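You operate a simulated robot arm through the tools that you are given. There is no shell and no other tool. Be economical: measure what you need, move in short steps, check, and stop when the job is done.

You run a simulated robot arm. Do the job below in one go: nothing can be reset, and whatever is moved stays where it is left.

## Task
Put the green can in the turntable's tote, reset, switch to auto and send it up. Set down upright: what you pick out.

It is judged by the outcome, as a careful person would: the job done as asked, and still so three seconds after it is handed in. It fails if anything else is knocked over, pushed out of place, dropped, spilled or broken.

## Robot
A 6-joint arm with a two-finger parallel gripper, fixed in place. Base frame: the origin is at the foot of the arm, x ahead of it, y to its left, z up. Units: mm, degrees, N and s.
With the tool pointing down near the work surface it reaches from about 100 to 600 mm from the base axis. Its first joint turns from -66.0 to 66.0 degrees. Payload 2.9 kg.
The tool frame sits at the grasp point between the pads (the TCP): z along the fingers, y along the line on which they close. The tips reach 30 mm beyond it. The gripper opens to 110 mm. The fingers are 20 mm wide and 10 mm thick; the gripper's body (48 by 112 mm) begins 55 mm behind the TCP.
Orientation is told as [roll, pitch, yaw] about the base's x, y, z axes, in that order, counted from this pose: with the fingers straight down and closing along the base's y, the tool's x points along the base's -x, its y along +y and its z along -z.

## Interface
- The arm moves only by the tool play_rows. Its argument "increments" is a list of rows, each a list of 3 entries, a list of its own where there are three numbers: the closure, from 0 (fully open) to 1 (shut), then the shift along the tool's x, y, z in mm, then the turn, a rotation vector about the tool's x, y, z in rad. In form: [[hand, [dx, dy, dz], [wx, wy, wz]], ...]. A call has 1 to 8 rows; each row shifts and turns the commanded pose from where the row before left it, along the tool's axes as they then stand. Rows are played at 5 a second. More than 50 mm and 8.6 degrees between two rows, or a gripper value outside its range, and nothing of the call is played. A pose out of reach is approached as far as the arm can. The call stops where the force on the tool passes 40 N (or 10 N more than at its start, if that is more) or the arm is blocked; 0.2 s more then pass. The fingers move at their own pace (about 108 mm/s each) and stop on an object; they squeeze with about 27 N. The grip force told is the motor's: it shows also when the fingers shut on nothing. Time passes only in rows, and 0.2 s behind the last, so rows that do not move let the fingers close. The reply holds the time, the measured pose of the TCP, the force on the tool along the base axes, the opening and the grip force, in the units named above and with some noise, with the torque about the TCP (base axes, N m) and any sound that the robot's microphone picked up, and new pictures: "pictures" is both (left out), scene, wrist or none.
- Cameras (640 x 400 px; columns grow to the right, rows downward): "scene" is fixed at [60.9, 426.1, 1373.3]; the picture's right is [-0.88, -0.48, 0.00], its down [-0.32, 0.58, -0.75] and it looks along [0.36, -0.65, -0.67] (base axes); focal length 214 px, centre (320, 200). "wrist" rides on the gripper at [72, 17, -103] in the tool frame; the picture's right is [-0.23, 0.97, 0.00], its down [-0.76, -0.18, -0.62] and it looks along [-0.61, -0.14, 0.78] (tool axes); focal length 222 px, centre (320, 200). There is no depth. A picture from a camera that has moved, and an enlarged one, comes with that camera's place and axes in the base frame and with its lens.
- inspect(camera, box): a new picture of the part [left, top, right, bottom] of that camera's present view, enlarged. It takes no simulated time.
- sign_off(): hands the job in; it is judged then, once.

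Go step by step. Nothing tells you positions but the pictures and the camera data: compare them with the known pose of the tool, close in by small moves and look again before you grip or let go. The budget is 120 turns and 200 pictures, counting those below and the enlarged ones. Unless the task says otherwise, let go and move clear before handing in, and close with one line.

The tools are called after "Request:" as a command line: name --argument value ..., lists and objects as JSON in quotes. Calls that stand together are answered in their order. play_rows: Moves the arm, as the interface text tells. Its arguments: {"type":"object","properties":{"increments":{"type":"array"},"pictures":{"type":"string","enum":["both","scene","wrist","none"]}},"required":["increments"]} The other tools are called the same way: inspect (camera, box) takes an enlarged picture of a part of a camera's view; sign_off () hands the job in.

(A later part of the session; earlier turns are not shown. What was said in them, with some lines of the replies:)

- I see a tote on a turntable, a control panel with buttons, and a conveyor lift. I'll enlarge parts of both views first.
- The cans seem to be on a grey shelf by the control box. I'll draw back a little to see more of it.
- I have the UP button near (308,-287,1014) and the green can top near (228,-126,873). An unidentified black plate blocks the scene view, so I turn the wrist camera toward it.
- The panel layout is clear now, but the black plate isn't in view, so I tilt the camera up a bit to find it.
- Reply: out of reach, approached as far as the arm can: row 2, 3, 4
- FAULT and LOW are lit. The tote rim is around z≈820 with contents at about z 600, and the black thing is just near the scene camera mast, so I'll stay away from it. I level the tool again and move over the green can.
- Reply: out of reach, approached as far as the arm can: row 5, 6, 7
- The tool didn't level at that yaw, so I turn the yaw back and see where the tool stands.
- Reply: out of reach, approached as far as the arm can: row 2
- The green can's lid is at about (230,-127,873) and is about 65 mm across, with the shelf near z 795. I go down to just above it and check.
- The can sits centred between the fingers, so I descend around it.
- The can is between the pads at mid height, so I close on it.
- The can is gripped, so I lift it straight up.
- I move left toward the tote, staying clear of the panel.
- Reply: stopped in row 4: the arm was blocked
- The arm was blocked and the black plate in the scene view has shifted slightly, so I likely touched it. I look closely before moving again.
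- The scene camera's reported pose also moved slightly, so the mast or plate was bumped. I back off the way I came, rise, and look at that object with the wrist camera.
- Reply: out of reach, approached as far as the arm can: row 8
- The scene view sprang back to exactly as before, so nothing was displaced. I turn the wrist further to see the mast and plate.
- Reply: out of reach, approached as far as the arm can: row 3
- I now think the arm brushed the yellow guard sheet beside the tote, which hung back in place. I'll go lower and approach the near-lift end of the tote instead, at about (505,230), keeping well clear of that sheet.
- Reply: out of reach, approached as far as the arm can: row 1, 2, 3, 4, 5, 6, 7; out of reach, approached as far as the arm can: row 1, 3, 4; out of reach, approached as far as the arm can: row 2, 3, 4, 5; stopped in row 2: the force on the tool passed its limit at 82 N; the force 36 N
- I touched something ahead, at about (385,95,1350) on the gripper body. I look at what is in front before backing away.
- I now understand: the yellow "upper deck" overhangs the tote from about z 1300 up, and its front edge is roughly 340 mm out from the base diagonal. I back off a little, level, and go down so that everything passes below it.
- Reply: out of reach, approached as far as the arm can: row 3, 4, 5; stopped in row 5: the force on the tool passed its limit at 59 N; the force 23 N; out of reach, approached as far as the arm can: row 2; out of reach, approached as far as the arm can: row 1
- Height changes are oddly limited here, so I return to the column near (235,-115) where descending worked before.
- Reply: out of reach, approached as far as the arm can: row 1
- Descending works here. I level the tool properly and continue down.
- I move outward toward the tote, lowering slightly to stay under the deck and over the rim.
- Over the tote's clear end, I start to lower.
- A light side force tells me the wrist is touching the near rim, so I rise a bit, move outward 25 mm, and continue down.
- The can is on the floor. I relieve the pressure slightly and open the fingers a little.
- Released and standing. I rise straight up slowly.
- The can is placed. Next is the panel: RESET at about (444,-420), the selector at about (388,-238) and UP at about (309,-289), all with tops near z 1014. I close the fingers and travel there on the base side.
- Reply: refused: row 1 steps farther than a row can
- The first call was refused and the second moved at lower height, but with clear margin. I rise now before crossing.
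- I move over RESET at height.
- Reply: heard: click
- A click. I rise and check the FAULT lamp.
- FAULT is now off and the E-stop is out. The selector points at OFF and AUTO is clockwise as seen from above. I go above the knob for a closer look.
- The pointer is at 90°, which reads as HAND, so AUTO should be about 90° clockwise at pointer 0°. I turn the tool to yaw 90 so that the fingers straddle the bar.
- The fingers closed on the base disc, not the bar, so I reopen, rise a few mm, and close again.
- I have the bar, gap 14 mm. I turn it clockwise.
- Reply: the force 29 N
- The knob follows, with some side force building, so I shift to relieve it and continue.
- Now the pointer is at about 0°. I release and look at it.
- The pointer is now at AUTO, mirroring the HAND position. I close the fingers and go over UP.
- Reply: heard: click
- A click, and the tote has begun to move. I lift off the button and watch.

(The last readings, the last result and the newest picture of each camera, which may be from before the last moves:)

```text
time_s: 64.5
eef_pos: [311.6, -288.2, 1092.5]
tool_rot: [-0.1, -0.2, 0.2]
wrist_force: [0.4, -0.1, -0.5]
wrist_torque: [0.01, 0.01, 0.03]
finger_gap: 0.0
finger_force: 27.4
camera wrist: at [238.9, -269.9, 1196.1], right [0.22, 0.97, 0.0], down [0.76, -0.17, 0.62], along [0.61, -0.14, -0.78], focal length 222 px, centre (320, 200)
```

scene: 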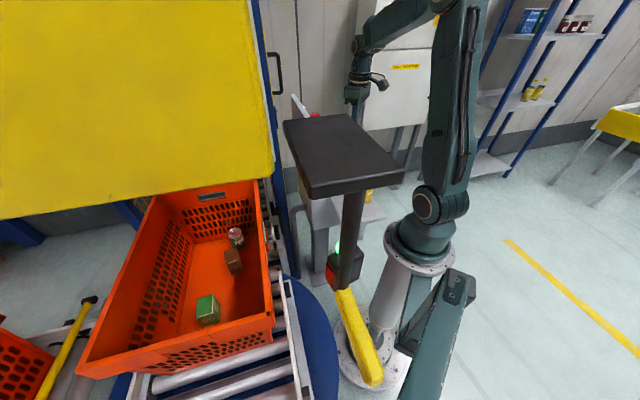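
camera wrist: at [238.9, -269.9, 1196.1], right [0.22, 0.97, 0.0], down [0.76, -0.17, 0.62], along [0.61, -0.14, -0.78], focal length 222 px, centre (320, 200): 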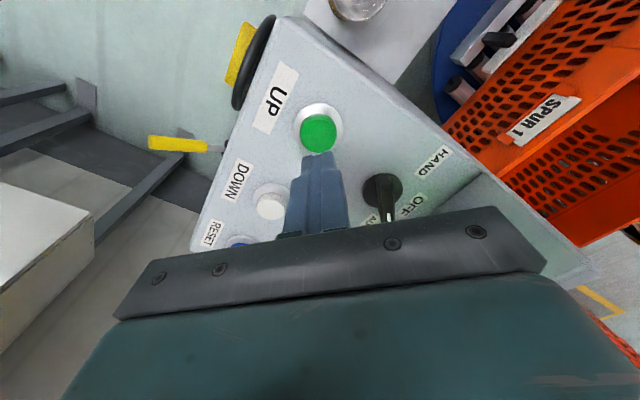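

The tote is rolling into the lift. I hold clear and wait.

Request:
play_rows --increments '[[1, [30, 0, 0], [0, 0, 0]], [1, [0, 0, 0], [0, 0, 0]], [1, [0, 0, 0], [0, 0, 0]], [1, [0, 0, 0], [0, 0, 0]], [1, [0, 0, 0], [0, 0, 0]], [1, [0, 0, 0], [0, 0, 0]], [1, [0, 0, 0], [0, 0, 0]], [1, [0, 0, 0], [0, 0, 0]]]' --pictures "none"

Request:
play_rows --increments '[[1, [0, 0, 0], [0, 0, 0]], [1, [0, 0, 0], [0, 0, 0]], [1, [0, 0, 0], [0, 0, 0]], [1, [0, 0, 0], [0, 0, 0]], [1, [0, 0, 0], [0, 0, 0]], [1, [0, 0, 0], [0, 0, 0]], [1, [0, 0, 0], [0, 0, 0]], [1, [0, 0, 0], [0, 0, 0]]]' --pictures "both"

```text
time_s: 66.3
eef_pos: [282.0, -287.9, 1092.8]
tool_rot: [-0.2, -0.2, 0.3]
wrist_force: [0.0, 0.2, 0.5]
wrist_torque: [-0.01, 0.01, -0.04]
finger_gap: 0.0
finger_force: 26.9
```

```text
time_s: 68.1
eef_pos: [281.5, -288.6, 1092.9]
tool_rot: [-0.1, -0.1, 0.2]
wrist_force: [0.8, -0.7, -1.0]
wrist_torque: [0.01, -0.02, -0.01]
finger_gap: 0.0
finger_force: 27.1
camera wrist: at [208.5, -269.4, 1197.2], right [0.22, 0.97, 0.0], down [0.76, -0.17, 0.62], along [0.61, -0.14, -0.78], focal length 222 px, centre (320, 200)
```

scene: 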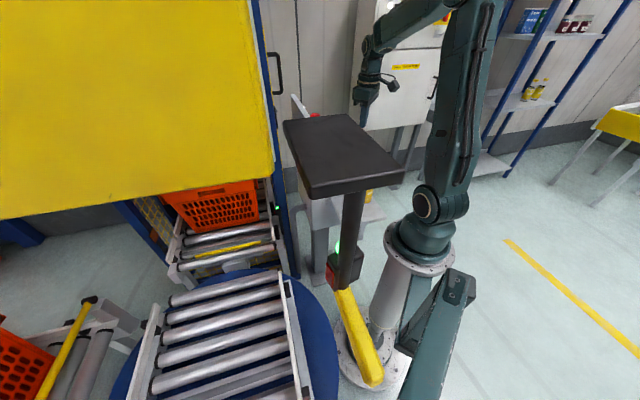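
wrist: 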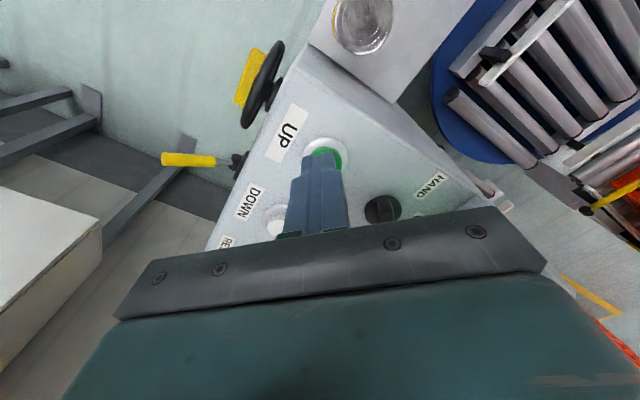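

The tote is in the lift. I keep waiting.

Request:
play_rows --increments '[[1, [0, 0, 0], [0, 0, 0]], [1, [0, 0, 0], [0, 0, 0]], [1, [0, 0, 0], [0, 0, 0]], [1, [0, 0, 0], [0, 0, 0]], [1, [0, 0, 0], [0, 0, 0]], [1, [0, 0, 0], [0, 0, 0]], [1, [0, 0, 0], [0, 0, 0]], [1, [0, 0, 0], [0, 0, 0]]]' --pictures "none"

Request:
play_rows --increments '[[1, [40, 0, 0], [0, 0, 0]], [1, [30, 30, 0], [0, 0, 0]], [1, [0, 45, 0], [0, 0, 0]], [1, [0, 30, 0], [0, 0, -0.149]], [1, [0, 0, 0], [0, 0, -0.149]], [1, [0, 0, 0], [0, 0, -0.149]], [1, [0, 0, 0], [0, 0, 0]]]' --pictures "both"

```text
time_s: 69.9
eef_pos: [281.4, -286.5, 1093.1]
tool_rot: [-0.2, -0.1, 0.2]
wrist_force: [-0.7, 0.0, -0.3]
wrist_torque: [-0.02, 0.0, 0.0]
finger_gap: 0.0
finger_force: 27.1
```

```text
time_s: 71.5
eef_pos: [208.0, -182.7, 1092.5]
tool_rot: [0.0, 0.0, 25.9]
wrist_force: [0.0, 0.0, 0.2]
wrist_torque: [0.01, 0.0, 0.01]
finger_gap: 0.0
finger_force: 27.5
camera wrist: at [135.5, -198.4, 1196.8], right [-0.22, 0.98, 0.0], down [0.76, 0.17, 0.62], along [0.61, 0.14, -0.78], focal length 222 px, centre (320, 200)
```

scene: 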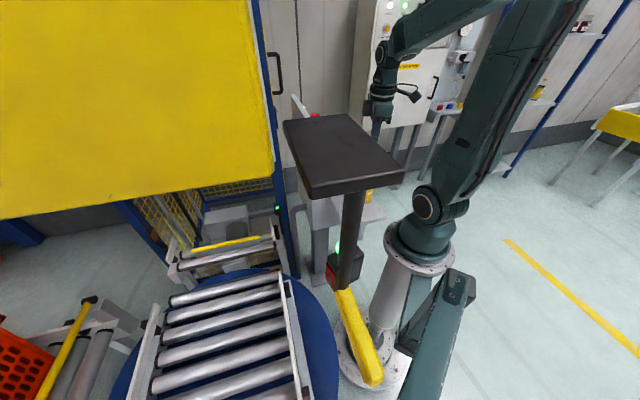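
wrist: 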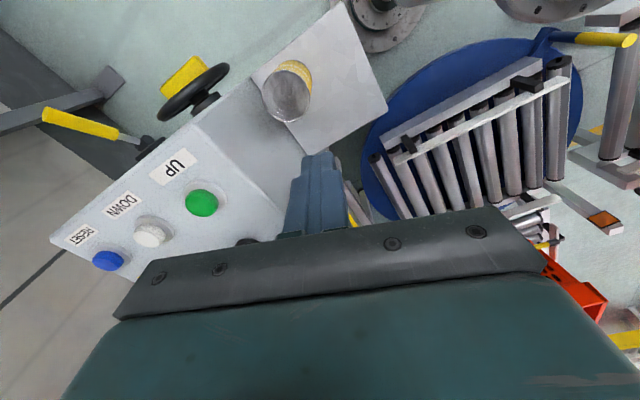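

The lift has risen out of view. I move to where the lamps are visible and check TOP.

Request:
play_rows --increments '[[1, [-28, 13, 0], [0, 0, 0]], [1, [-28, 13, 0], [0, 0, 0]], [1, [-28, 13, 0], [0, 0, 0]], [1, [-28, 13, -10], [0, 0, 0]], [1, [0, 0, -10], [0, 0, -0.13]], [1, [0, 0, 0], [0, 0, -0.13]], [1, [0, 0, 0], [0, 0, 0]], [1, [0, 0, 0], [0, 0, 0]]]' --pictures "both"

```text
time_s: 73.3
eef_pos: [286.9, -89.1, 1110.9]
tool_rot: [-0.1, 0.0, 40.8]
wrist_force: [0.0, -0.9, -0.3]
wrist_torque: [0.01, 0.03, 0.0]
finger_gap: 0.1
finger_force: 27.0
camera wrist: at [220.0, -121.0, 1216.2], right [-0.46, 0.89, 0.0], down [0.69, 0.36, 0.62], along [0.55, 0.29, -0.78], focal length 222 px, centre (320, 200)
```

scene: 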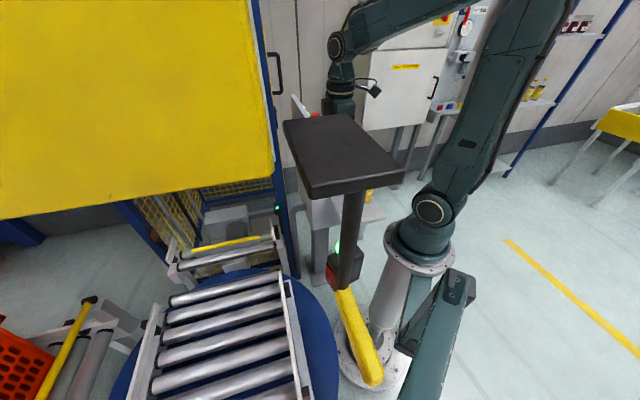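
wrist: 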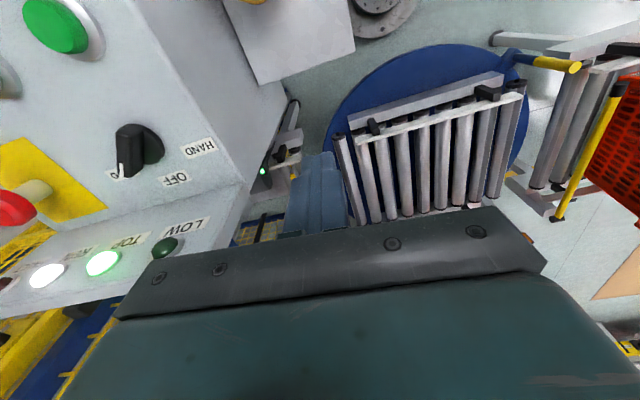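

TOP and RUN are lit. I wait a little more to see it settle.

Request:
play_rows --increments '[[1, [0, 0, 0], [0, 0, 0]], [1, [0, 0, 0], [0, 0, 0]], [1, [0, 0, 0], [0, 0, 0]], [1, [0, 0, 0], [0, 0, 0]], [1, [0, 0, 0], [0, 0, 0]], [1, [0, 0, 0], [0, 0, 0]], [1, [0, 0, 0], [0, 0, 0]], [1, [0, 0, 0], [0, 0, 0]]]' --pictures "none"

Request:
play_rows --increments '[[1, [0, 0, 0], [0, 0, 0]], [1, [0, 0, 0], [0, 0, 0]], [1, [0, 0, 0], [0, 0, 0]], [1, [0, 0, 0], [0, 0, 0]], [1, [0, 0, 0], [0, 0, 0]], [1, [0, 0, 0], [0, 0, 0]], [1, [0, 0, 0], [0, 0, 0]], [1, [0, 0, 0], [0, 0, 0]]]' --pictures "both"

Request:
inspect --camera "wrist" --box '[0, 100, 240, 320]'

```text
time_s: 75.1
eef_pos: [286.2, -87.8, 1112.9]
tool_rot: [-0.1, 0.0, 40.8]
wrist_force: [0.7, 0.0, 0.1]
wrist_torque: [0.0, 0.0, -0.01]
finger_gap: 0.2
finger_force: 26.4
```

```text
time_s: 76.9
eef_pos: [286.9, -86.8, 1113.1]
tool_rot: [-0.2, 0.0, 40.7]
wrist_force: [0.7, 0.1, -0.9]
wrist_torque: [0.02, 0.0, 0.01]
finger_gap: 0.0
finger_force: 27.4
camera wrist: at [219.9, -121.0, 1216.2], right [-0.46, 0.89, 0.0], down [0.69, 0.36, 0.62], along [0.55, 0.29, -0.78], focal length 222 px, centre (320, 200)
```

scene: 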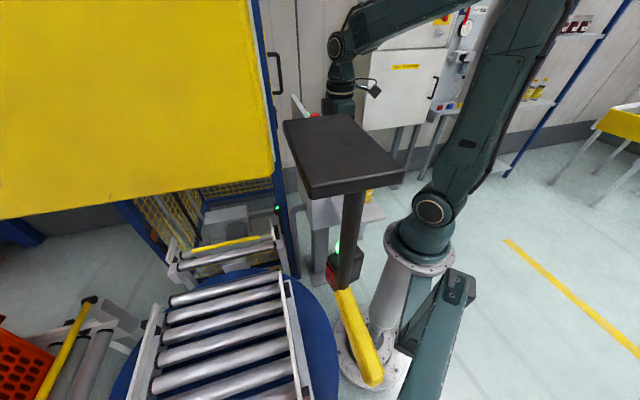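
wrist: 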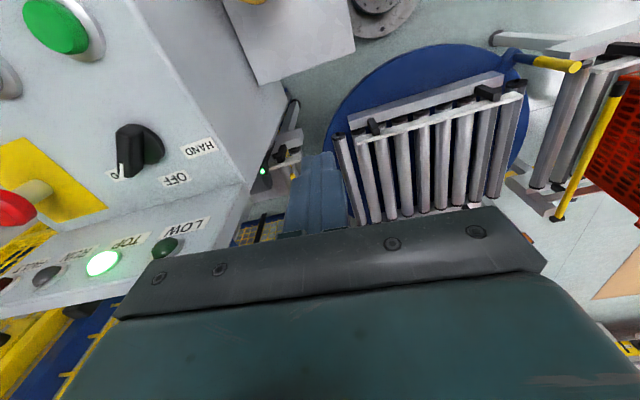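

```text
1.82 times, centred on (120, 210) of wrist
camera zoom: at [219.9, -121.0, 1216.2], right [-0.46, 0.89, 0.0], down [0.69, 0.36, 0.62], along [0.55, 0.29, -0.78], focal length 404 px, centre (684, 182)
```

zoom: 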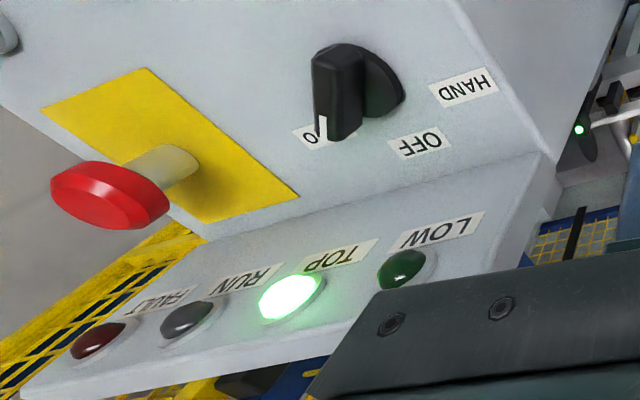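

TOP is lit, RUN and FAULT are off, and the selector is at AUTO, so the tote is up and the arm is clear. I hand in.

Request:
sign_off

```text
The job is handed in.
```

The green can was set down upright in the turntable's tote, the fault was reset, the selector turned to AUTO, and the tote sent up with the TOP lamp lit. On the way the arm touched the overhanging yellow deck three times (up to 82 N), and I saw nothing left out of place.
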